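You operate a simulated robot arm through the tools that you are given. There is no shell and no other tool.

You run a simulated robot arm. Do the job below in one go: nothing can be reset, and whatever is moved stays where it is left.

TASK
Load the coiler with the blue rope.
Fine: blue holder on the turntable, pegs up, rope end in the holder's socket, guide arm in.

Only the result counts: the job must be done as asked and must still hold three seconds after the hand-in. Knocking over, shifting, dropping, spilling or breaking anything else fails it.

THE ROBOT
A 6-joint arm with a fingered hand, fixed in place. Base frame: the origin is on the floor under the middle of its stand, x ahead of it, y to its left, z up. Units: m, degrees, N and s.
With the tool pointing down near the work surface it reaches from about 0.32 to 0.82 m from the base axis. Its first joint turns from -166.0 to 166.0 degrees. Payload 4 kg.
The tool frame sits at the grasp point between the pads (the TCP): z along the fingers, y along the line on which they close. The tips reach 0.026 m beyond it. The gripper opens to 0.132 m; its body begins 0.073 m behind the TCP. The gripper is a hand of 5 fingers: y runs from the thumb to the fingers, the wrist lies at [0, 0, -0.239] in the tool frame.
Orientation is that of the tool frame in the base frame, as a unit quaternion [w, x, y, z]. With the fingers straight down and closing along the base's y, the tool's x points along the base's -x, its y along +y and its z along -z.

THE INTERFACE
- The arm moves only by the tool servo_tool. Its argument "commands" is a list that holds one entry, the list of rows, each a list of 6 numbers: the shift along the tool's x, y, z in units of 50 mm (1.0 is 50 mm), then the turn, a rotation vector about the tool's x, y, z in units of 4 degrees (1.0 is 4 degrees). In form: [[[dx, dy, dz, wx, wy, wz], ...]]. A call has 1 to 20 rows; each row shifts and turns the commanded pose from where the row before left it, along the tool's axes as they then stand. A call with a number of a shift or a turn outside -1 to 1 is refused whole. Each row takes 0.2 s and may step no farther than 0.05 m and 8.6 degrees from the row before; otherwise, the whole call is refused. A pose out of reach is approached as far as the arm can. The call stops where the force on the tool passes 90 N (or 10 N more than at its start, if that is more) or the arm is blocked; 0.2 s more then pass. In this call time passes only in rows, and 0.2 s behind the last. The reply holds the time, the measured pose of the TCP, the force on the tool along the base axes, the opening and the grip force, in the units named above and with some noise, with the torque about the TCP (base axes, N m) and any sound that the robot's microphone picked up.
- Cameras (640 x 400 px; columns grow to the right, rows downward): "scene" is fixed at [0.2229, 0.6456, 1.6217]; the picture's right is [-0.82, -0.58, 0.00], its down [-0.41, 0.57, -0.71] and it looks along [0.41, -0.58, -0.70] (base axes); focal length 363 px, centre (320, 200). "wrist" rides on the gripper at [0.085, 0.002, -0.097] in the tool frame; the picture's right is [-0.02, 1.00, 0.00], its down [-0.75, -0.02, -0.66] and it looks along [-0.66, -0.01, 0.75] (tool axes); focal length 270 px, centre (320, 200).
- camera(camera): a new picture of that camera. It takes no simulated time.
- set_fingers(finger1, finger2, finger3, finger4, thumb_bend): sets how far each is bent, from 0 (flat) to 100 (curled in); at 30 the hand is open as for a grip, at 70 the pads meet at the TCP. One left out holds its place. A second passes; each finger stops where it meets its share of the squeeze, and holds until it gets a number again. It is the only way to open and close the hand. It gives what a move gives, with no picture; readings hold the bend of each and the force on the fingers (four entries, about 0 where the hand has none), thumb and palm.
- probe_pixels(camera, pixels): for up to 12 pixels [column, row] of the newest picture of that camera ("zoom" is the newest enlarged one), the place [x, y, z] in the base frame of the surface seen there, good to about 0.003 m, but the place of the scene camera against the robot may be out by one fixed shift of up to 0.018 m in any direction. It takes no simulated time.
- zoom(camera, box): a new picture of the part [left, top, right, bottom] of that camera's present view, enlarged. It takes no simulated time.
- close_job(): hands the job in; it is judged then, once.

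Leave the gripper open and the arm clear of the work at the hand-in unless told otherwise.

The tools are called after ">>>" as a command line: name --argument value ..., lists and objects as JSON in quotes. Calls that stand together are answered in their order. servo_tool: Moves the arm, as the interface text tells. Its arguments: {"type":"object","properties":{"commands":{"type":"array","items":{"type":"array","items":{"type":"array","items":{"type":"number"}}}}},"required":["commands"]} The other tools are called the same way: set_fingers (finger1, finger2, finger3, finger4, thumb_bend) moves the fingers one by one; camera (camera) takes a picture; probe_pixels (camera, pixels) gives the place of the surface under pixels of a picture; zoom (camera, box) takes an enlarged picture of a part of a camera's view; close_job () hands the job in.

At the start:

```text
t: 0.0
tcp_pos: [0.4292, -0.0167, 1.2221]
orientation: [0.0, 0.0, 1.0, 0.001]
wrist_force: [0.6, 0.4, -0.3]
moment: [-0.01, 0.02, 0.02]
grip_width: 0.1318
finger_force: 0.0
shape: jaw
bend: [30.0, 30.0, 30.0, 30.0, 30.0]
finger forces: [0.0, 0.0, 0.0, 0.1, 0.0, 0.0]
```

scene: 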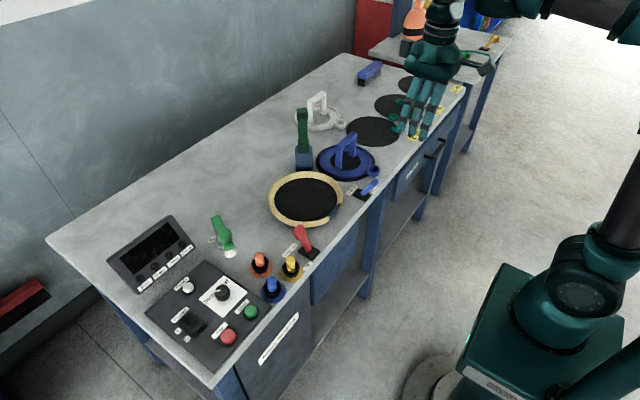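
wrist: 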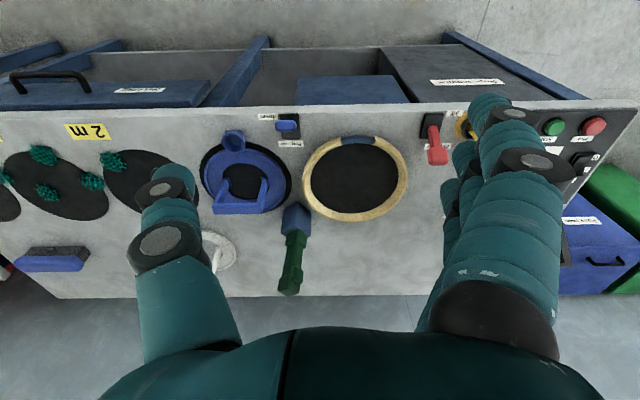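

I see a bench with a control panel, a round turntable with a tan rim, a blue holder with a handle, a white holder, and some other items. I'll zoom into the scene to understand it before moving anything.

>>> zoom --camera "scene" --box '[250, 80, 410, 240]'

>>> zoom --camera "scene" --box '[100, 200, 330, 370]'

>>> zoom --camera "scene" --box '[340, 0, 520, 150]'

>>> zoom --camera "wrist" --box '[0, 80, 320, 300]'

>>> zoom --camera "wrist" --box '[180, 90, 480, 300]'

```text
2.50 times, centred on (330, 160) of scene
```

zoom: 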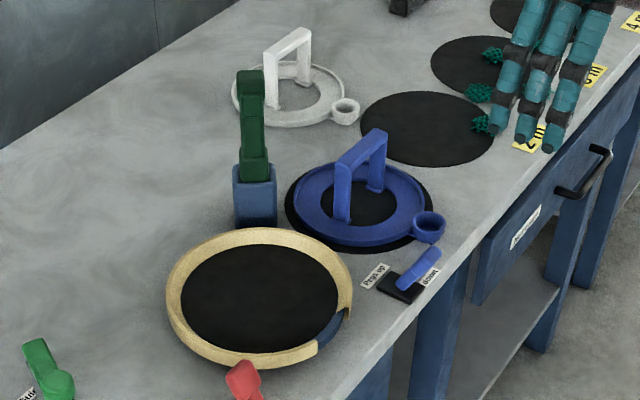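

```text
2.35 times, centred on (215, 285) of scene
```

zoom: 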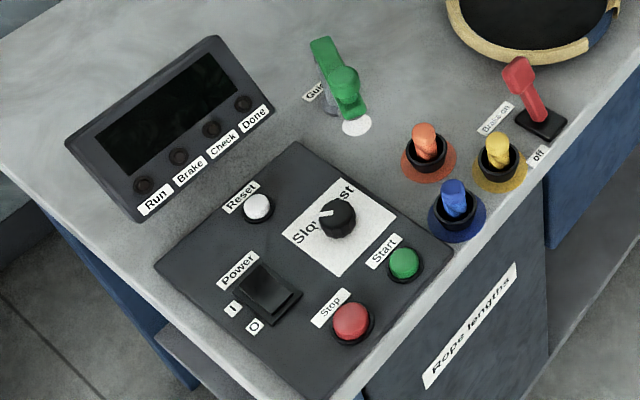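

```text
2.67 times, centred on (430, 75) of scene
```

zoom: 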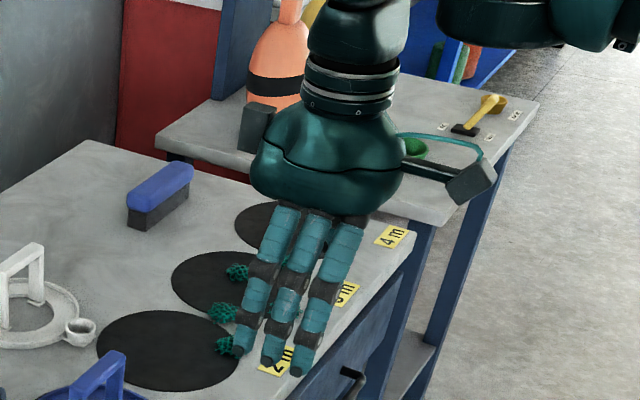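

```text
1.82 times, centred on (160, 190) of wrist
```

zoom: 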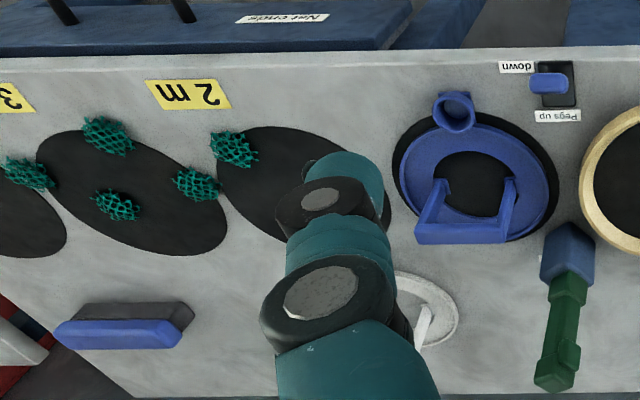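

```text
1.90 times, centred on (330, 195) of wrist
```

zoom: 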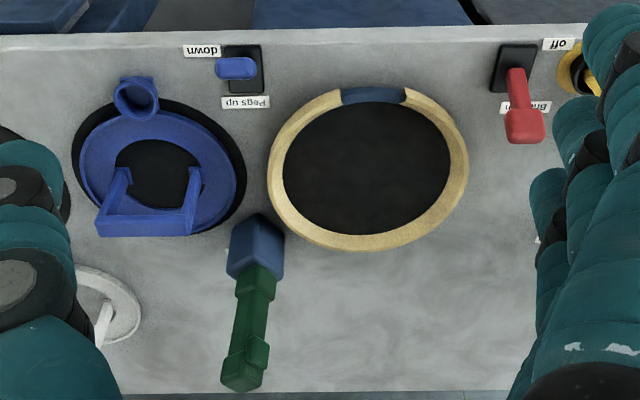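

I see a tan-rimmed turntable, a peg lever beside it ("Pegs up / down"), a green lever labelled something like "Guide", three coloured rope ends in cups, and a brake lever. I'll enlarge each to read labels and shapes.

>>> zoom --camera "scene" --box '[190, 200, 260, 270]'

>>> zoom --camera "scene" --box '[240, 215, 330, 305]'

>>> zoom --camera "scene" --box '[330, 160, 400, 210]'

>>> zoom --camera "scene" --box '[260, 90, 350, 240]'

>>> zoom --camera "wrist" --box '[400, 80, 640, 260]'

>>> zoom --camera "scene" --box '[100, 205, 200, 300]'

```text
5.71 times, centred on (225, 235) of scene
```

zoom: 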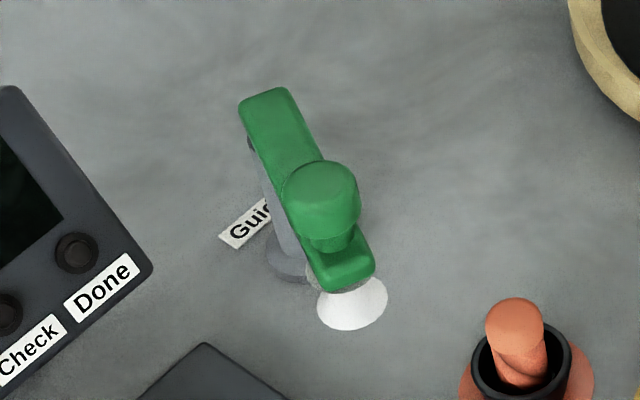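

```text
4.44 times, centred on (285, 260) of scene
```

zoom: 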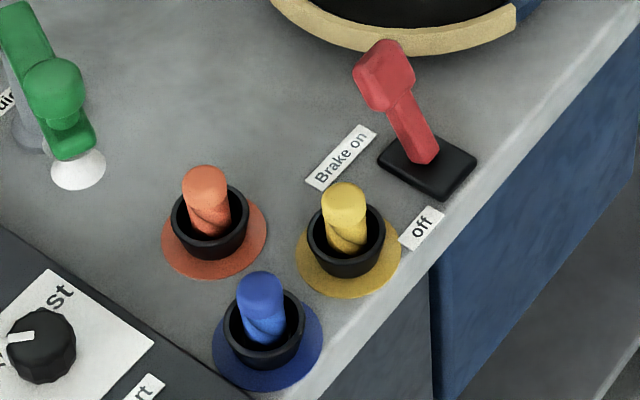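

```text
8.00 times, centred on (365, 185) of scene
```

zoom: 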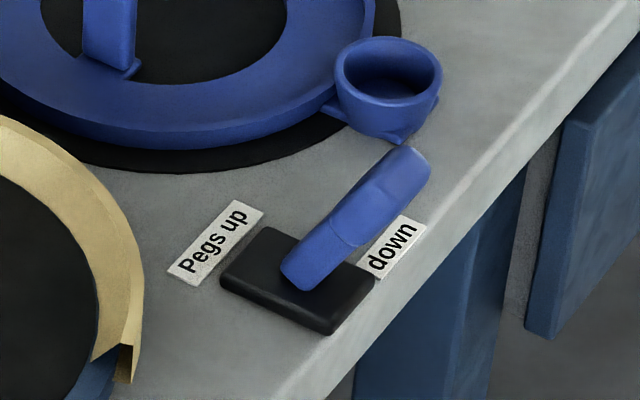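

```text
2.67 times, centred on (305, 165) of scene
```

zoom: 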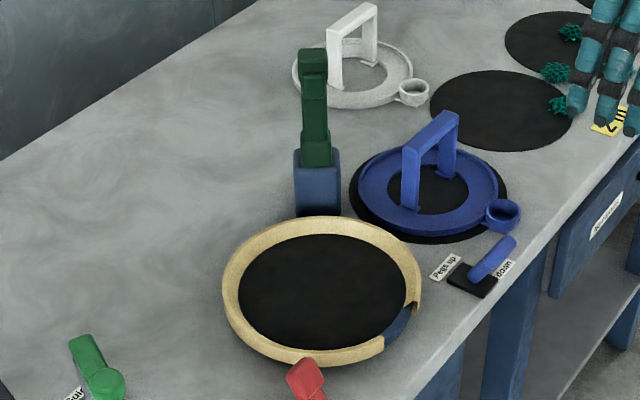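

```text
2.22 times, centred on (520, 170) of wrist
```

zoom: 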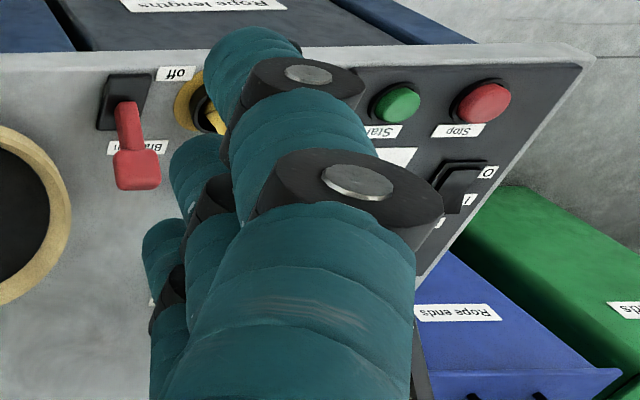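

```text
4.21 times, centred on (150, 252) of scene
```

zoom: 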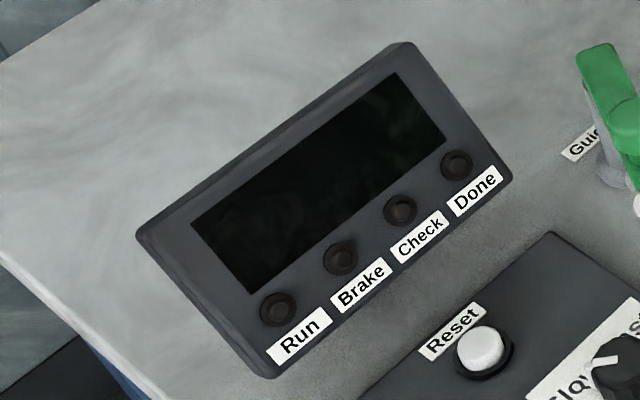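

I need coordinates. I'll probe the main features in the wrist picture (holder, turntable, levers) and in the scene picture (guide, rope ends, etc.).

>>> probe_pixels --camera "wrist" --pixels '[[355, 180], [355, 143], [355, 218], [308, 180], [403, 180], [244, 180], [233, 143], [240, 212], [286, 127], [287, 215], [434, 145], [295, 260]]'

>>> probe_pixels --camera "scene" --pixels '[[306, 197], [345, 162], [374, 172], [369, 187], [303, 112], [304, 158], [215, 219], [226, 235], [231, 253], [272, 282], [290, 260], [260, 258]]'

```text
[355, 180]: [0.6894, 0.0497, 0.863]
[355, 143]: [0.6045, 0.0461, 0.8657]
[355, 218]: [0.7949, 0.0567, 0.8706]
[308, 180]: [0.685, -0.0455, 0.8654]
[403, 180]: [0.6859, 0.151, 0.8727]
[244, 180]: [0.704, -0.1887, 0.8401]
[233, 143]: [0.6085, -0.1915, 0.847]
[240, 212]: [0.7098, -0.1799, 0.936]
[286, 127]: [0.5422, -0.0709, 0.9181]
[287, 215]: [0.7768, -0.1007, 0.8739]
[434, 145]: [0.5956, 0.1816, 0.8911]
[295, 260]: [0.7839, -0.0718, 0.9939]
```

```text
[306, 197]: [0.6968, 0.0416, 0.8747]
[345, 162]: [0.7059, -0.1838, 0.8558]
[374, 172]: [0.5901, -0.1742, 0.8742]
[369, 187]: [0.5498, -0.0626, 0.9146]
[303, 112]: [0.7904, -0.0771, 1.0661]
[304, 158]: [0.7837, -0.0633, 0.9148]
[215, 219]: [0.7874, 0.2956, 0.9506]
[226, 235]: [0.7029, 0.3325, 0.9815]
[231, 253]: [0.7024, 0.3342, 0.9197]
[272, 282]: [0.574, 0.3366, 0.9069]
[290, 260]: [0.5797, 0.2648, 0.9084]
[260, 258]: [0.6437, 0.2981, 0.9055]
```

Bench objects lie around z≈0.84–1.07. The labels at the guide lever are partly hidden from the scene camera, so I'll move the hand at its present safe height about 0.25 m to the left (+y) to look at the guide lever and rope ends with the wrist camera.

>>> servo_tool --commands '[[[0, 1, 0, 0, 0, 0], [0, 1, 0, 0, 0, 0], [0, 1, 0, 0, 0, 0], [0, 1, 0, 0, 0, 0], [0, 1, 0, 0, 0, 0]]]'

>>> camera --camera "wrist"

>>> camera --camera "scene"

```text
t: 1.2
tcp_pos: [0.4263, 0.2325, 1.2202]
orientation: [0.0, 0.001, 1.0, 0.0]
wrist_force: [-0.1, -0.2, -0.5]
moment: [0.03, -0.01, 0.0]
grip_width: 0.1318
finger_force: 0.1
shape: jaw
bend: [30.0, 30.0, 30.0, 30.0, 30.0]
finger forces: [0.0, 0.1, 0.0, 0.0, 0.0, 0.1]
```

```text
taken
```

wrist: 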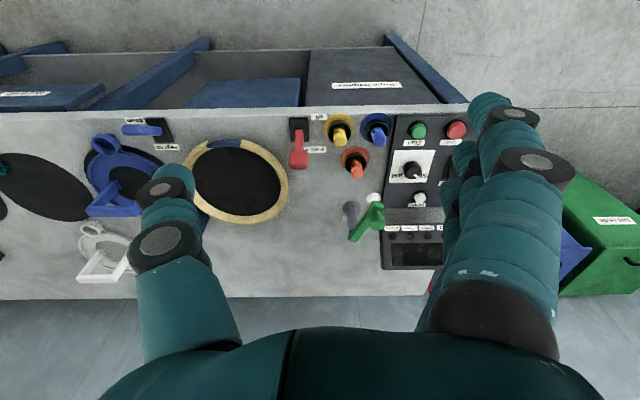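

```text
taken
```

scene: 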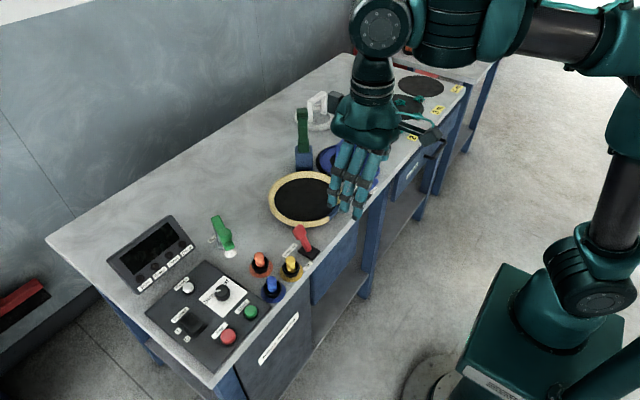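

The guide lever is visible at (365,220) in the wrist picture, with a grey stem at (350,212) and a white dot at (375,197). I'll enlarge it and the rope ends.

>>> zoom --camera "wrist" --box '[325, 180, 405, 250]'

>>> probe_pixels --camera "wrist" --pixels '[[375, 198], [349, 207], [353, 230], [374, 214], [357, 238], [382, 226], [330, 230], [300, 230], [415, 200], [375, 134], [340, 135], [355, 165]]'

>>> zoom --camera "wrist" --box '[280, 100, 440, 200]'

```text
5.71 times, centred on (365, 215) of wrist
```

zoom: 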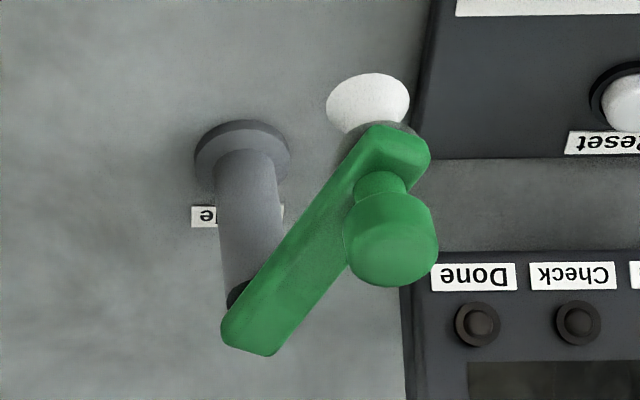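

```text
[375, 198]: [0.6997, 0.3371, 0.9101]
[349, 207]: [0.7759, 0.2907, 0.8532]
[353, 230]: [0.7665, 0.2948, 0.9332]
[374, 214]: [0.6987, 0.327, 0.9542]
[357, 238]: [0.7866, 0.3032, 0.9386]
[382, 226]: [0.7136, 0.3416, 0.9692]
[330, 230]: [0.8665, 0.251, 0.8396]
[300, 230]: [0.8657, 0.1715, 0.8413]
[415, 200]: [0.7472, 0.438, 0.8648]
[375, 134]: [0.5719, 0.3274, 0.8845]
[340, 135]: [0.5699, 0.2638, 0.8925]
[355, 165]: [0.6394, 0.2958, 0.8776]
```

```text
4.00 times, centred on (360, 150) of wrist
```

zoom: 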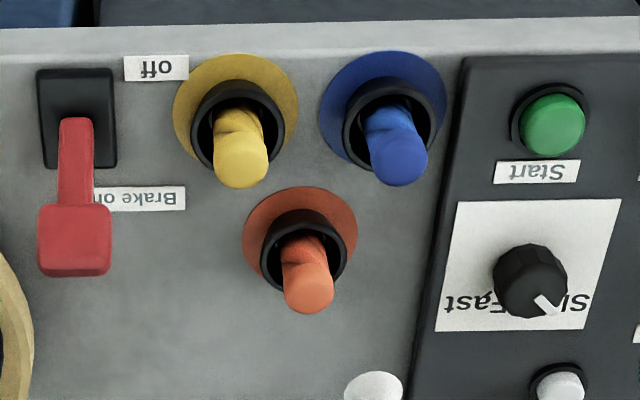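

The crank bar (green, with knob and a white disc under its end) pivots on a grey post at about (0.776, 0.291). There's also a dark green upright on a blue block at (0.785, −0.07). I need a closer look at that upright, so I'll move back right at the same height, a bit forward.

>>> servo_tool --commands '[[[-0.25, -1, 0, 0, 0, 0], [-0.25, -1, 0, 0, 0, 0], [-0.25, -1, 0, 0, 0, 0], [-0.25, -1, 0, 0, 0, 0], [-0.25, -1, 0, 0, 0, 0], [-0.25, -1, 0, 0, 0, 0]]]'

>>> camera --camera "wrist"

>>> zoom --camera "wrist" --box '[240, 100, 420, 260]'

```text
refused: row 1 steps farther than a row can; nothing moved
```

```text
taken
```

wrist: 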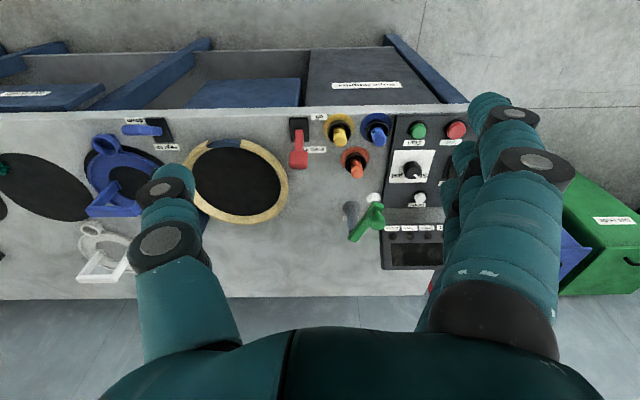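

```text
2.50 times, centred on (330, 180) of wrist
```

zoom: 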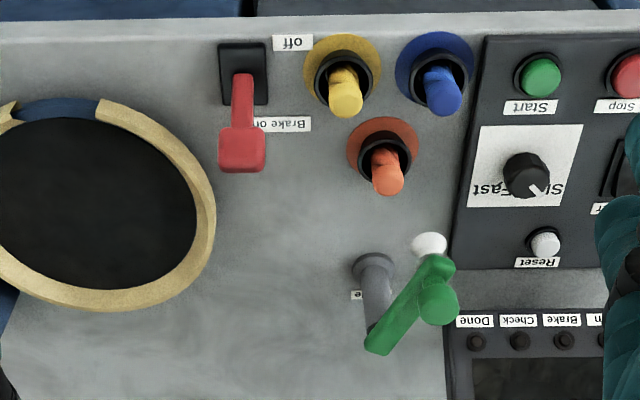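

The combined step was over 50 mm so it was refused; nothing moved. I'll repeat with shorter diagonal rows.

>>> servo_tool --commands '[[[-0.2, -0.95, 0, 0, 0, 0], [-0.2, -0.95, 0, 0, 0, 0], [-0.2, -0.95, 0, 0, 0, 0], [-0.2, -0.95, 0, 0, 0, 0], [-0.2, -0.95, 0, 0, 0, 0], [-0.2, -0.95, 0, 0, 0, 0]]]'

>>> camera --camera "wrist"

>>> zoom --camera "wrist" --box '[240, 120, 420, 280]'

```text
t: 2.6
tcp_pos: [0.4898, -0.0485, 1.2218]
orientation: [0.0, 0.0, 1.0, 0.0]
wrist_force: [-0.4, -0.6, -0.1]
moment: [0.01, -0.03, -0.01]
grip_width: 0.1318
finger_force: 0.1
shape: jaw
bend: [30.0, 30.0, 30.0, 30.0, 30.0]
finger forces: [0.1, 0.0, 0.0, 0.1, 0.0, 0.0]
```

```text
taken
```

wrist: 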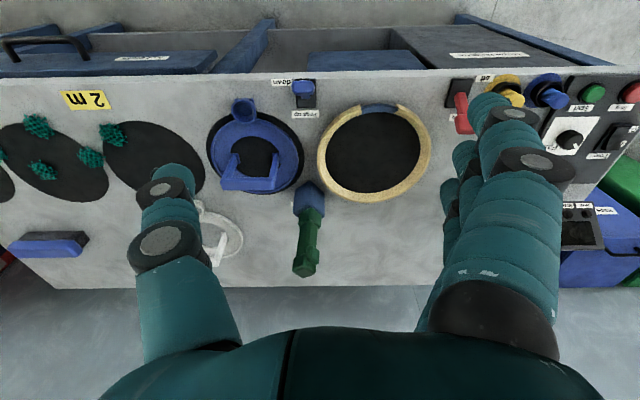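

```text
2.50 times, centred on (330, 200) of wrist
```

zoom: 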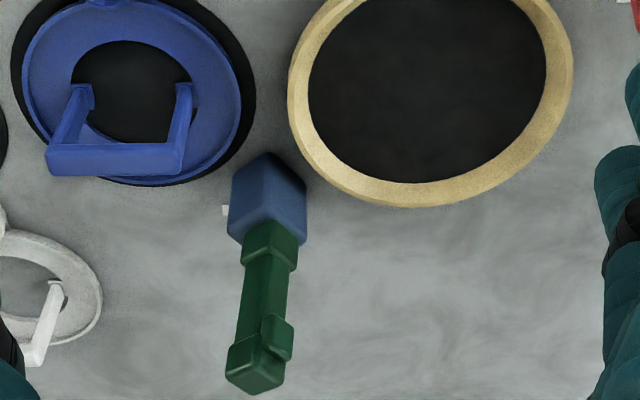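

The dark green arm stands on a blue block; a label edge peeks out behind the block. I'll zoom and probe along its height.

>>> zoom --camera "wrist" --box '[280, 170, 350, 285]'

>>> probe_pixels --camera "wrist" --pixels '[[307, 190], [309, 212], [311, 208], [306, 225], [305, 245], [309, 256], [303, 270], [289, 204], [301, 200], [322, 200], [298, 235], [316, 255]]'

>>> zoom --camera "scene" --box '[285, 90, 325, 180]'

```text
3.48 times, centred on (315, 228) of wrist
```

zoom: 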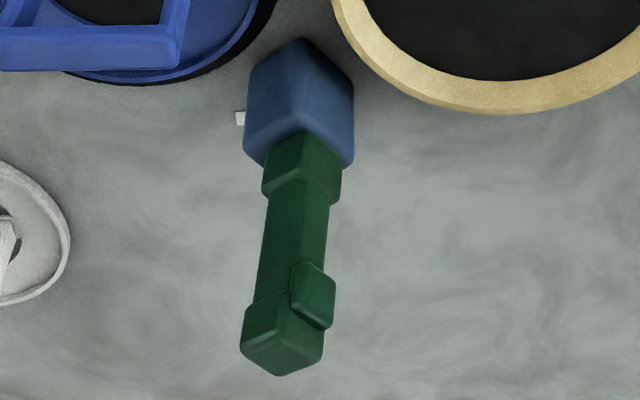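

```text
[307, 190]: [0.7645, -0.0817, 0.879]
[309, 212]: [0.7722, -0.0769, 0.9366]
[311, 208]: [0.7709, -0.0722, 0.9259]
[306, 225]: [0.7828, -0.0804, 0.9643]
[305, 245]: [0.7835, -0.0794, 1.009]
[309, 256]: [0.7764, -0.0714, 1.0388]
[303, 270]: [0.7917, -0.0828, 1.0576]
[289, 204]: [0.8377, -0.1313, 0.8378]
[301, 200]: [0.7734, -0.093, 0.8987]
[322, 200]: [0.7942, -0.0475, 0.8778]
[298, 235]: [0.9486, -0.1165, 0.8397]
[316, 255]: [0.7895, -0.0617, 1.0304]
```

```text
4.44 times, centred on (305, 135) of scene
```

zoom: 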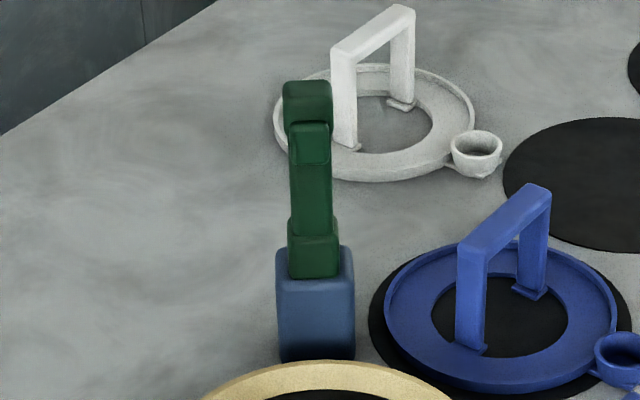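

The dark green upright has a small nub facing the turntable and a label partly hidden behind the block. Moving 0.25 m to the right (−y) at the same height should reveal that label.

>>> servo_tool --commands '[[[0, -1, 0, 0, 0, 0], [0, -1, 0, 0, 0, 0], [0, -1, 0, 0, 0, 0], [0, -1, 0, 0, 0, 0], [0, -1, 0, 0, 0, 0]]]'

>>> camera --camera "wrist"

>>> zoom --camera "wrist" --box '[330, 150, 450, 270]'

>>> camera --camera "scene"

```text
t: 3.8
tcp_pos: [0.4908, -0.3, 1.2218]
orientation: [0.0, 0.0, 1.0, 0.0]
wrist_force: [-0.9, -0.7, 0.6]
moment: [0.0, -0.05, 0.01]
grip_width: 0.132
finger_force: 0.1
shape: jaw
bend: [30.0, 30.0, 30.0, 30.0, 30.0]
finger forces: [0.1, 0.1, 0.0, 0.0, 0.1, 0.1]
```

```text
taken
```

wrist: 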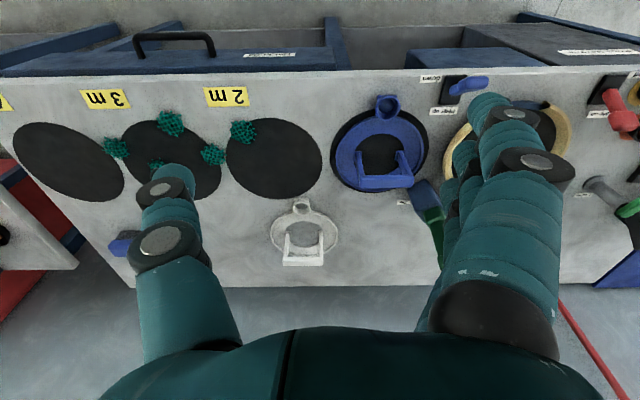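

```text
3.33 times, centred on (390, 210) of wrist
```

zoom: 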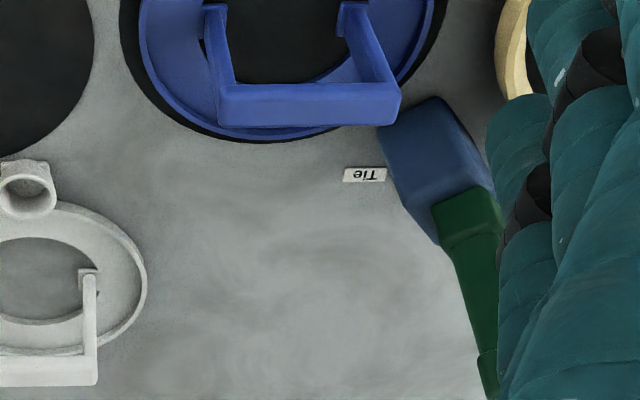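

```text
taken
```

scene: 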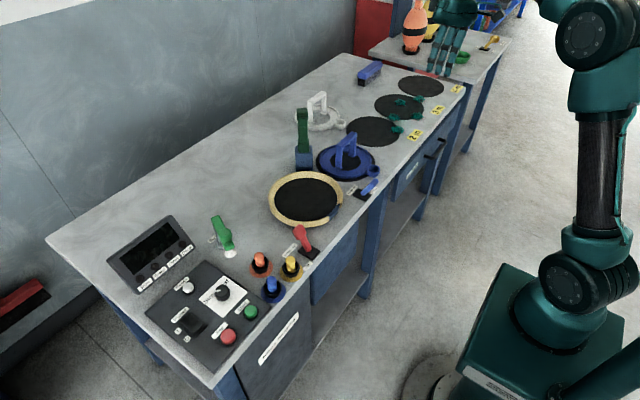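

The label reads "Tie", so the dark green upright is the tie arm and must be left alone; the bright green crank labelled "Guide" is the guide arm. The brake lever leans to "on". Next I go closer to the blue holder: 0.11 m left and 0.12 m down, to measure its handle, ring and socket.

>>> servo_tool --commands '[[[0, 0.7, 0.6, 0, 0, 0], [0, 0.7, 0.6, 0, 0, 0], [0, 0.7, 0.6, 0, 0, 0], [0, 0, 0.6, 0, 0, 0]]]'

>>> camera --camera "wrist"

>>> zoom --camera "wrist" --box '[220, 90, 460, 260]'

```text
t: 4.8
tcp_pos: [0.49, -0.1964, 1.1027]
orientation: [-0.001, -0.001, 1.0, 0.0]
wrist_force: [0.0, 0.3, -0.1]
moment: [0.0, -0.01, -0.03]
grip_width: 0.1318
finger_force: 0.1
shape: jaw
bend: [30.0, 30.0, 30.0, 30.0, 30.0]
finger forces: [0.0, 0.1, 0.0, 0.0, 0.0, 0.0]
```

```text
taken
```

wrist: 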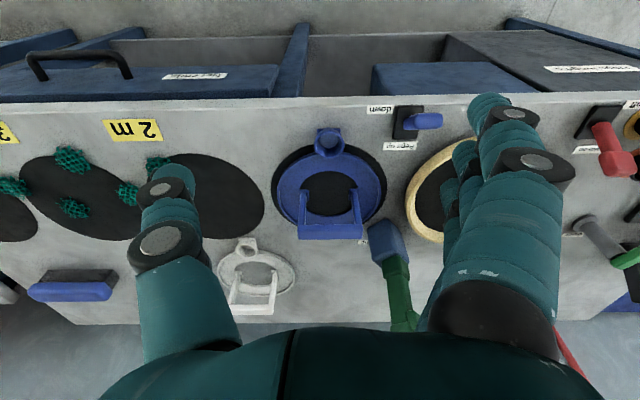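

```text
2.35 times, centred on (340, 175) of wrist
```

zoom: 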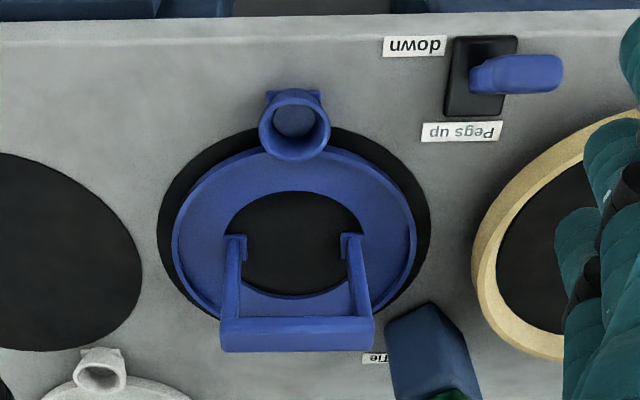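

The holder is centred in the picture. I'll probe its ring, handle bar and socket in the zoomed picture.

>>> probe_pixels --camera "zoom" --pixels '[[230, 325], [295, 325], [368, 322], [225, 345], [295, 345], [370, 340], [295, 130], [263, 125], [329, 125], [295, 158], [295, 93], [300, 185]]'

>>> probe_pixels --camera "zoom" --pixels '[[178, 245], [412, 240], [200, 250], [390, 245], [230, 240], [352, 240], [236, 238], [349, 236], [295, 245], [290, 292], [170, 235], [428, 235]]'

>>> zoom --camera "wrist" --box '[265, 115, 395, 245]'

```text
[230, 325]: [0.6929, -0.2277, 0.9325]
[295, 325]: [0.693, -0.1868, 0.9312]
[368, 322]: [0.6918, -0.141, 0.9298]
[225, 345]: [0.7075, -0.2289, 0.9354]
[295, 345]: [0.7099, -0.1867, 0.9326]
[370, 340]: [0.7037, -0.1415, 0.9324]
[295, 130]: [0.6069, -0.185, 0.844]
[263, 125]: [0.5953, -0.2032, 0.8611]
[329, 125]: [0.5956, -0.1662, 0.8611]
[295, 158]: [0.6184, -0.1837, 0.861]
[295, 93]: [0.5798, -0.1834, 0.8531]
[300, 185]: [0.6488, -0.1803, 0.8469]
```

```text
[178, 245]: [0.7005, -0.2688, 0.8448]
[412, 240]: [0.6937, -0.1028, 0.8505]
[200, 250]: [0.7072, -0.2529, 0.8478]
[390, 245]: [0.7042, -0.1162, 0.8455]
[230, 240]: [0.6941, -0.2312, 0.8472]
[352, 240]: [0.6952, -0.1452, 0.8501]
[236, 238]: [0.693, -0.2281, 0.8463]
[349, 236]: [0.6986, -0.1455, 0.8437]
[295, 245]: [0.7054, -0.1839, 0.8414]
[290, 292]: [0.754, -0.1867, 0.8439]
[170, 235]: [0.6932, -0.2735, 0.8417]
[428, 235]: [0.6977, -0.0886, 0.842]
```

```text
3.08 times, centred on (330, 180) of wrist
```

zoom: 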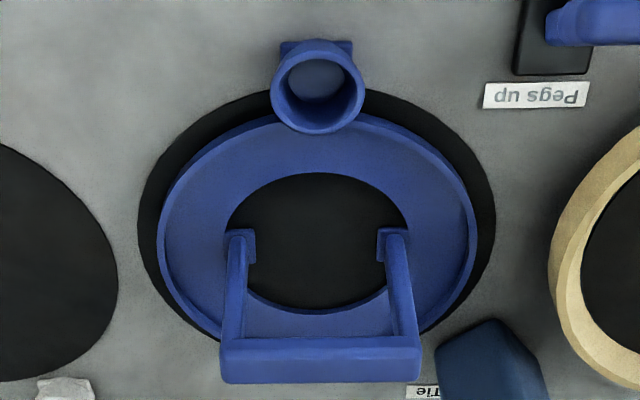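

Holder: centre about (0.700, −0.185), handle bar along y (−0.231…−0.139) at x≈0.70, top z≈0.933, socket at about (0.599, −0.185). Now I move 0.24 m left to measure the turntable and its gap.

>>> servo_tool --commands '[[[0, 1, 0, 0, 0, 0], [0, 1, 0, 0, 0, 0], [0, 1, 0, 0, 0, 0], [0, 1, 0, 0, 0, 0], [0, 0.9, 0, 0, 0, 0]]]'

>>> camera --camera "wrist"

>>> zoom --camera "wrist" --box '[230, 100, 430, 250]'

```text
t: 6.0
tcp_pos: [0.4894, 0.0502, 1.1006]
orientation: [0.0, 0.0, 1.0, 0.001]
wrist_force: [-0.8, -0.4, -0.7]
moment: [-0.02, 0.02, -0.02]
grip_width: 0.132
finger_force: 0.0
shape: jaw
bend: [30.0, 30.0, 30.0, 30.0, 30.0]
finger forces: [0.0, 0.0, 0.0, 0.0, 0.1, 0.0]
```

```text
taken
```

wrist: 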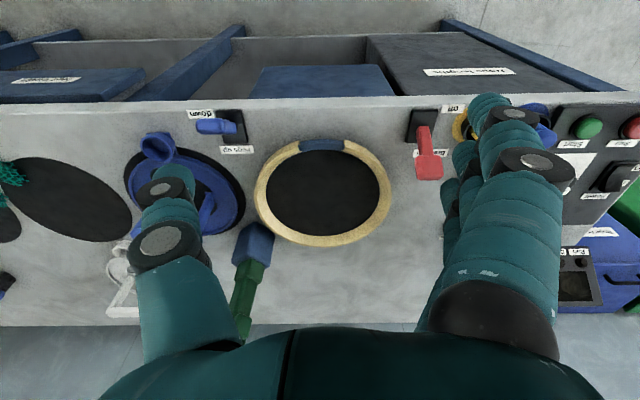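

```text
2.67 times, centred on (330, 175) of wrist
```

zoom: 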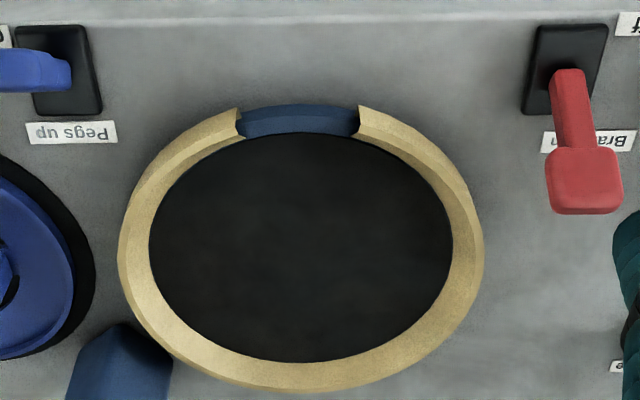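

The turntable has a bevelled tan rim with a gap at the near side between (238,125) and (358,120) in the zoom. I probe rim, disc edge and gap corners.

>>> probe_pixels --camera "zoom" --pixels '[[236, 118], [238, 136], [362, 116], [360, 136], [298, 118], [298, 142], [300, 350], [300, 375], [302, 250], [160, 245], [445, 240], [130, 250]]'

>>> probe_pixels --camera "zoom" --pixels '[[473, 240], [465, 240], [138, 250], [300, 385], [210, 135], [390, 132], [430, 170], [175, 170], [180, 320], [425, 315], [298, 108], [600, 330]]'

>>> probe_pixels --camera "wrist" --pixels '[[210, 126], [235, 125], [228, 127], [200, 125], [425, 125], [420, 130], [428, 160], [430, 172], [415, 120], [430, 120], [422, 140], [240, 135]]'

```text
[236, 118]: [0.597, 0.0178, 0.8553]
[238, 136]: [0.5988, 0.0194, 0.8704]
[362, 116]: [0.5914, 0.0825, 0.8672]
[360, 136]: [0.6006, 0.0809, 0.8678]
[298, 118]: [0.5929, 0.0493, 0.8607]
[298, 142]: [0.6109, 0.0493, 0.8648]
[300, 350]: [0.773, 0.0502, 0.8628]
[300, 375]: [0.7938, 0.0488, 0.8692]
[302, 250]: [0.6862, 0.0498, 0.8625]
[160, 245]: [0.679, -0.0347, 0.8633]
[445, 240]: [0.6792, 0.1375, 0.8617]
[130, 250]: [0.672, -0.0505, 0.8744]
```

```text
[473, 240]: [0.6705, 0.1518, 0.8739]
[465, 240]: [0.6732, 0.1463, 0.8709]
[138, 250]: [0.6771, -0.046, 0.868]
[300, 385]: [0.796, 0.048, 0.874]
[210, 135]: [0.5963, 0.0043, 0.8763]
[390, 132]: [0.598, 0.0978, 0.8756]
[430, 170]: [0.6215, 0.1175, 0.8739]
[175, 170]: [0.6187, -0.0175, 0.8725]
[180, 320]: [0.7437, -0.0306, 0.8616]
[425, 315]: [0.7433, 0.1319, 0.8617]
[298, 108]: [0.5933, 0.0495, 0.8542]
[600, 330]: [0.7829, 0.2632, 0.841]
```

```text
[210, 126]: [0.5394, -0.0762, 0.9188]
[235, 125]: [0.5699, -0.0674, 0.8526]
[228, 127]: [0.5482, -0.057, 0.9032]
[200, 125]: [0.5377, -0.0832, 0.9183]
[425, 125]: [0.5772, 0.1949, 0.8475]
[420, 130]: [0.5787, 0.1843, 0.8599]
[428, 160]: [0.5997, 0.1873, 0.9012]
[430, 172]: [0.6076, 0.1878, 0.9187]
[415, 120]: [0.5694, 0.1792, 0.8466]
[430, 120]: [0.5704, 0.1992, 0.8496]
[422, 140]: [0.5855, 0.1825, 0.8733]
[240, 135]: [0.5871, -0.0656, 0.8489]
```

Turntable: centre about (0.692, 0.050), disc z≈0.8625, rim top 0.875, gap at −x between y=0.018 and 0.082, so the holder only needs a pure translation (socket already faces −x). To grip its handle bar (along y) I turn the hand 90° about its axis, here in free space.

>>> servo_tool --commands '[[[0, 0, 0, 0, 0, 1], [0, 0, 0, 0, 0, 1], [0, 0, 0, 0, 0, 1], [0, 0, 0, 0, 0, 1], [0, 0, 0, 0, 0, 1], [0, 0, 0, 0, 0, 1], [0, 0, 0, 0, 0, 1], [0, 0, 0, 0, 0, 1], [0, 0, 0, 0, 0, 1], [0, 0, 0, 0, 0, 1], [0, 0, 0, 0, 0, 1], [0, 0, 0, 0, 0, 1], [0, 0, 0, 0, 0, 1], [0, 0, 0, 0, 0, 1], [0, 0, 0, 0, 0, 1], [0, 0, 0, 0, 0, 1], [0, 0, 0, 0, 0, 1], [0, 0, 0, 0, 0, 1], [0, 0, 0, 0, 0, 1], [0, 0, 0, 0, 0, 1]]]'

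>>> camera --camera "scene"

```text
t: 10.2
tcp_pos: [0.4901, 0.0478, 1.1018]
orientation: [0.0, 0.642, 0.766, -0.001]
wrist_force: [-0.4, -0.6, -0.9]
moment: [-0.01, 0.0, 0.03]
grip_width: 0.1318
finger_force: 0.0
shape: jaw
bend: [30.0, 30.0, 30.0, 30.0, 30.0]
finger forces: [0.0, 0.1, 0.0, 0.0, 0.1, 0.0]
```

```text
taken
```

scene: 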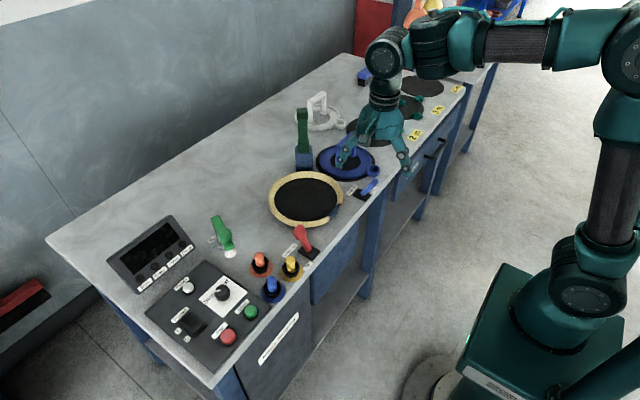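

The hand turned 80° freely. I finish the last 10°, then move to y≈−0.185 and forward to above the holder's handle at z≈1.10.

>>> servo_tool --commands '[[[0, 0, 0, 0, 0, 1], [0, 0, 0, 0, 0, 1], [0, 0, 0, 0, 0, 0.5], [-0.93, 0, 0, 0, 0, 0], [-0.93, 0, 0, 0, 0, 0], [-0.93, 0, 0, 0, 0, 0], [-0.93, 0, 0, 0, 0, 0], [-0.93, 0, 0, 0, 0, 0], [0, 0.84, 0, 0, 0, 0], [0, 0.84, 0, 0, 0, 0], [0, 0.84, 0, 0, 0, 0], [0, 0.84, 0, 0, 0, 0], [0, 0.84, 0, 0, 0, 0]]]'

>>> camera --camera "wrist"

>>> camera --camera "scene"

```text
t: 13.0
tcp_pos: [0.6994, -0.1831, 1.1032]
orientation: [0.0, 0.707, 0.707, 0.0]
wrist_force: [-0.2, 0.9, 0.8]
moment: [-0.02, -0.01, -0.04]
grip_width: 0.1317
finger_force: 0.2
shape: jaw
bend: [30.0, 30.0, 30.0, 30.0, 30.0]
finger forces: [0.0, 0.0, 0.1, 0.0, 0.0, 0.1]
```

```text
taken
```

wrist: 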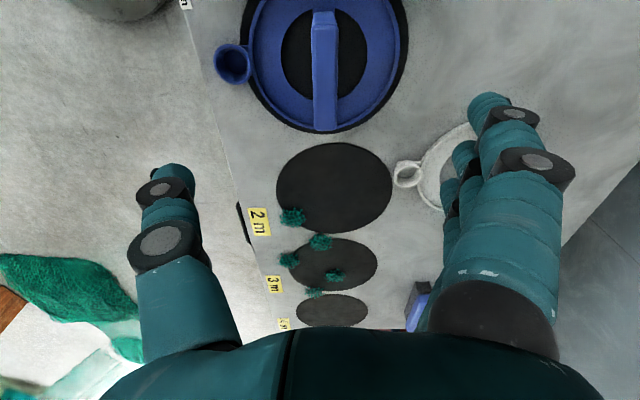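

```text
taken
```

scene: 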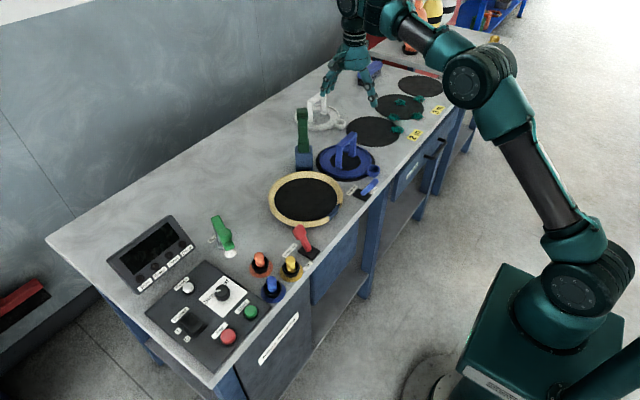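

I'm above the handle; the bar shows around columns 312–338, rows 12–130. I probe it to refine the grasp.

>>> probe_pixels --camera "wrist" --pixels '[[325, 15], [325, 40], [325, 80], [325, 120], [314, 60], [336, 60], [313, 100], [337, 100], [256, 70], [402, 60], [232, 48], [232, 82]]'

>>> zoom --camera "wrist" --box '[210, 0, 430, 140]'

```text
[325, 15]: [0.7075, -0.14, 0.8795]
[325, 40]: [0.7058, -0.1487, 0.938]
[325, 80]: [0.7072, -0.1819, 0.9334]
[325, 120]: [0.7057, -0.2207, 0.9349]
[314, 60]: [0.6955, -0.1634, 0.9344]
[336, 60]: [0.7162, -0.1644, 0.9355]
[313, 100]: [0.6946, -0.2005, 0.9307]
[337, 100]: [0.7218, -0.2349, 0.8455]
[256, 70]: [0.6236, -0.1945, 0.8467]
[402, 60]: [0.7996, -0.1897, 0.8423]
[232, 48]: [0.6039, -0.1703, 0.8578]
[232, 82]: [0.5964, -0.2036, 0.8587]
```

```text
2.86 times, centred on (320, 70) of wrist
```

zoom: 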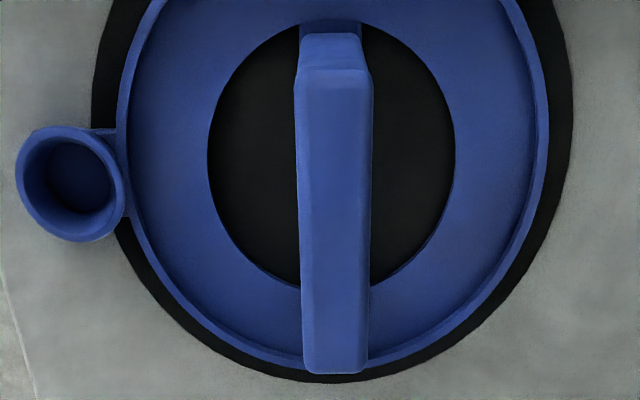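

The bar is 23 mm wide centred at x≈0.7055, y≈−0.185, top z≈0.934. I shift 6 mm forward and descend to TCP z≈0.925 with the hand open.

>>> servo_tool --commands '[[[-0.04, 0.12, 0, 0, 0, 0], [0, 0, 0.8, 0, 0, 0], [0, 0, 0.8, 0, 0, 0], [0, 0, 0.8, 0, 0, 0], [0, 0, 0.6, 0, 0, 0], [0, 0, 0.4, 0, 0, 0], [0, 0, 0.16, 0, 0, 0]]]'

>>> camera --camera "wrist"

>>> camera --camera "scene"

```text
t: 14.6
tcp_pos: [0.7057, -0.1859, 0.9218]
orientation: [0.0, 0.707, 0.707, -0.001]
wrist_force: [-0.5, 0.2, -0.2]
moment: [-0.02, 0.0, 0.0]
grip_width: 0.1318
finger_force: 0.0
shape: jaw
bend: [30.0, 30.0, 30.0, 30.0, 30.0]
finger forces: [0.0, 0.0, 0.0, 0.0, 0.0, 0.0]
```

```text
taken
```

wrist: 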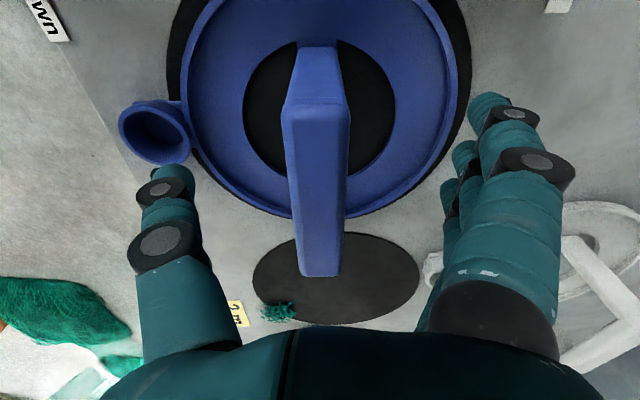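

```text
taken
```

scene: 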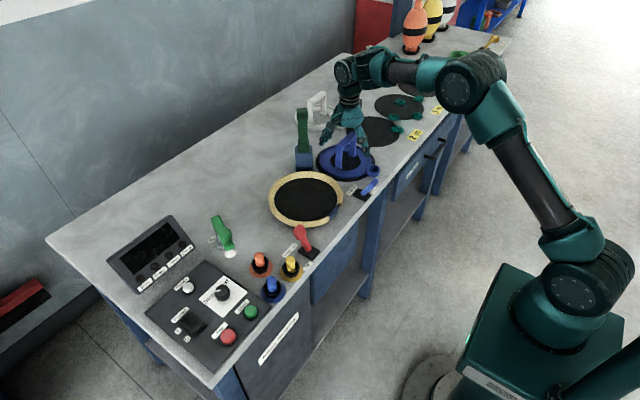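

The bar is between thumb and fingers, centred at column ~318 with no contact. I close all fingers.

>>> set_fingers --finger1 72 --finger2 72 --finger3 72 --finger4 72 --thumb_bend 72

>>> camera --camera "wrist"

>>> zoom --camera "scene" --box '[290, 80, 420, 220]'

```text
t: 15.6
tcp_pos: [0.7062, -0.1877, 0.9247]
orientation: [0.0, 0.707, 0.707, 0.0]
wrist_force: [0.7, -1.2, 0.1]
moment: [-0.03, -0.2, 0.01]
grip_width: 0.0279
finger_force: 9.2
shape: fingers
bend: [70.0, 72.0, 72.0, 69.0, 69.0]
finger forces: [4.2, 0.0, 0.0, 5.4, 8.8, 0.1]
```

```text
taken
```

wrist: 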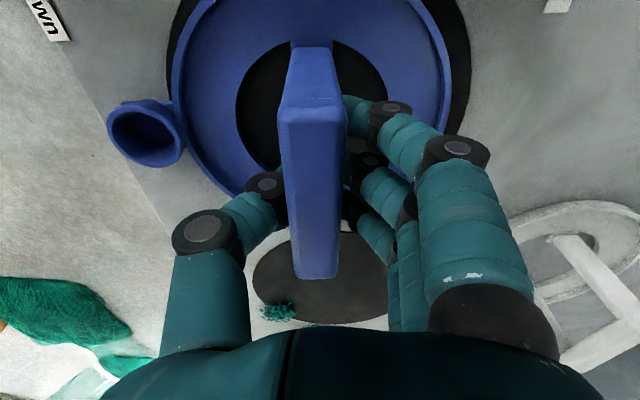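

```text
2.86 times, centred on (355, 150) of scene
```

zoom: 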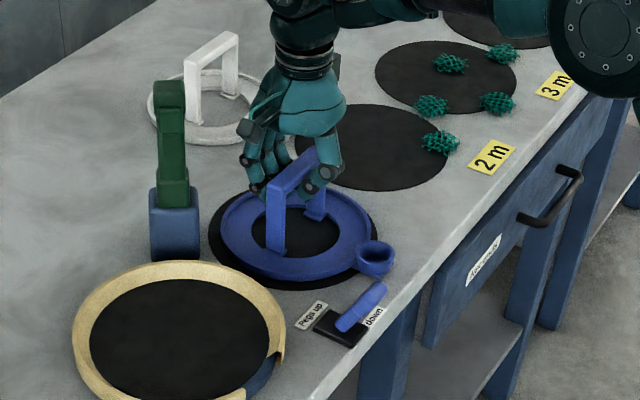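

Fingers 1, 4 and the thumb hold the handle (about 9 N); fingers 2 and 3 passed through the window under the bar without contact. I'll curl 2 and 3 further so they hook under the bar.

>>> set_fingers --finger1 80 --finger2 85 --finger3 85 --finger4 80 --thumb_bend 80

>>> camera --camera "wrist"

```text
t: 16.6
tcp_pos: [0.7054, -0.1869, 0.9217]
orientation: [0.0, 0.707, 0.707, 0.0]
wrist_force: [-0.4, 0.2, 1.0]
moment: [0.04, -0.16, 0.02]
grip_width: 0.0208
finger_force: 6.0
shape: fingers
bend: [80.0, 80.0, 80.0, 79.0, 73.0]
finger forces: [3.8, 0.0, 0.0, 3.8, 4.8, 0.1]
```

```text
taken
```

wrist: 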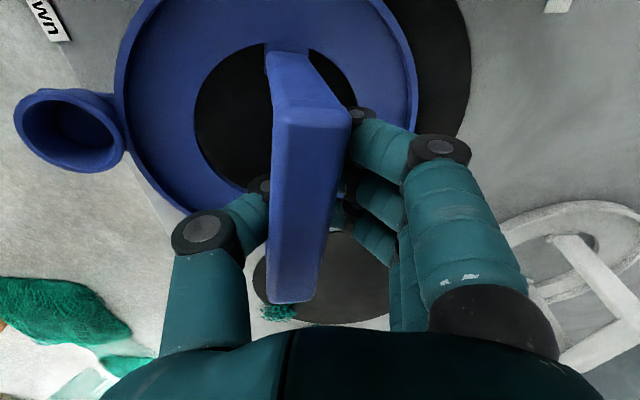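

The holder has shifted/tilted a bit in the grip (bar now at columns 270–350, cup moved left). I check from the scene camera before doing anything more.

>>> zoom --camera "scene" --box '[300, 90, 400, 210]'

>>> probe_pixels --camera "wrist" --pixels '[[280, 130], [310, 130], [340, 130], [285, 280], [310, 220], [70, 95], [70, 165], [230, 30], [390, 30], [150, 150], [120, 60], [400, 120]]'

```text
3.33 times, centred on (350, 150) of scene
```

zoom: 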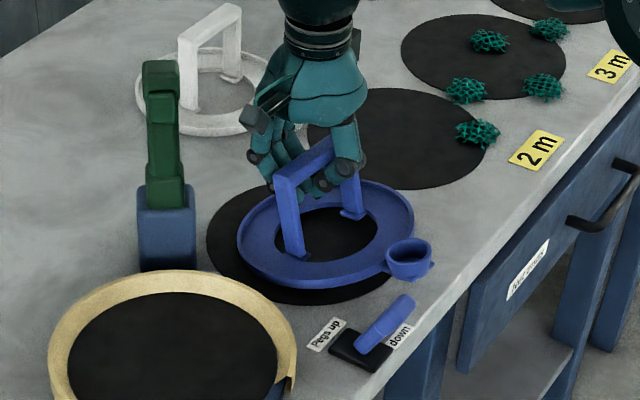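

```text
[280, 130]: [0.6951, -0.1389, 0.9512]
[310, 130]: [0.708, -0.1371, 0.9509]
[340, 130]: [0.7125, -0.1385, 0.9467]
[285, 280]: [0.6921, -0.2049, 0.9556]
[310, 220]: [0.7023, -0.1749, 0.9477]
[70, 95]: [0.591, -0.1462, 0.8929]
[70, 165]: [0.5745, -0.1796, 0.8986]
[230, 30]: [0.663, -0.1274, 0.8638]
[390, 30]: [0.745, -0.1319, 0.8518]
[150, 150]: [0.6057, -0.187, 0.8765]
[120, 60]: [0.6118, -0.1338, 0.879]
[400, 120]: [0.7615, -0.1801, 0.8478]
```

The curled fingers lifted the cup side about 3 cm (tilt ≈11°), far edge still on the mat. I'll ease the fingers open in steps so that the holder settles flat again, then regrip higher on the bar.

>>> set_fingers --finger1 68 --finger2 68 --finger3 68 --finger4 68 --thumb_bend 68

>>> camera --camera "wrist"

```text
t: 17.6
tcp_pos: [0.7044, -0.1858, 0.9225]
orientation: [0.0, 0.708, 0.706, 0.0]
wrist_force: [0.0, 0.5, -0.4]
moment: [0.03, -0.04, 0.02]
grip_width: 0.0274
finger_force: 0.3
shape: fingers
bend: [68.0, 68.0, 68.0, 67.0, 68.0]
finger forces: [0.2, 0.0, 0.0, 0.6, 0.9, 0.0]
```

```text
taken
```

wrist: 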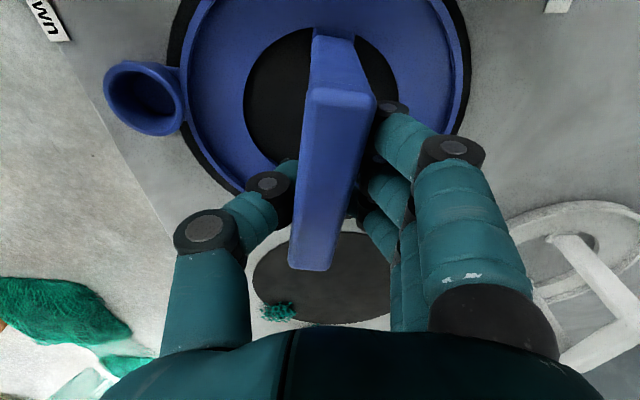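

It has settled mostly, with a slight yaw. I open a little further to let it rest fully.

>>> set_fingers --finger1 60 --finger2 60 --finger3 60 --finger4 60 --thumb_bend 60

>>> camera --camera "wrist"

```text
t: 18.6
tcp_pos: [0.7062, -0.1859, 0.9224]
orientation: [0.0, 0.707, 0.707, 0.0]
wrist_force: [0.3, -0.3, -0.7]
moment: [-0.02, 0.0, 0.01]
grip_width: 0.0449
finger_force: 0.1
shape: fingers
bend: [60.0, 60.0, 60.0, 60.0, 60.0]
finger forces: [0.0, 0.0, 0.1, 0.0, 0.0, 0.1]
```

```text
taken
```

wrist: 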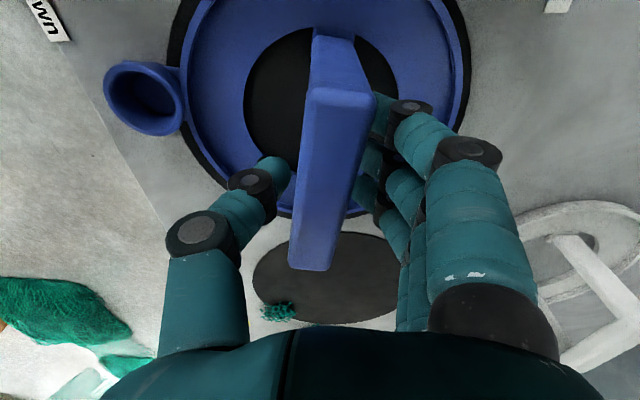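

The holder now rests freely (no forces) but slightly yawed. I probe bar and cup to get its new position and yaw.

>>> probe_pixels --camera "wrist" --pixels '[[312, 95], [340, 97], [370, 102], [296, 255], [312, 260], [330, 262], [326, 180], [108, 95], [182, 95], [145, 62], [145, 130], [385, 10]]'

>>> zoom --camera "wrist" --box '[90, 0, 490, 290]'

```text
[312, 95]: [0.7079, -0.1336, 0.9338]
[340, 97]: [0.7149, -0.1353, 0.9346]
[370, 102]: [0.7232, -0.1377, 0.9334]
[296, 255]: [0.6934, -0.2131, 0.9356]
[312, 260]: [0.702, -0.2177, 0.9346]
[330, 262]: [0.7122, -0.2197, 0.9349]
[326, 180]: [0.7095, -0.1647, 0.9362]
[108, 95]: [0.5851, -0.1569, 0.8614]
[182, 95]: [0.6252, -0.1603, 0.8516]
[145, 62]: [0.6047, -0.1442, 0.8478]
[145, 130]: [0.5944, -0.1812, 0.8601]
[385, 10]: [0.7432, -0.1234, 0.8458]
```

```text
1.38 times, centred on (290, 145) of wrist
```

zoom: 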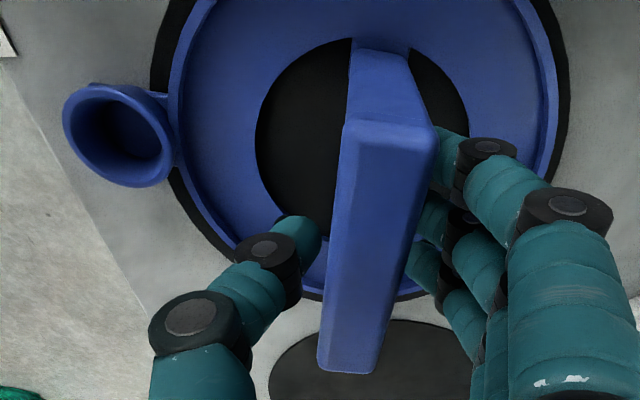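

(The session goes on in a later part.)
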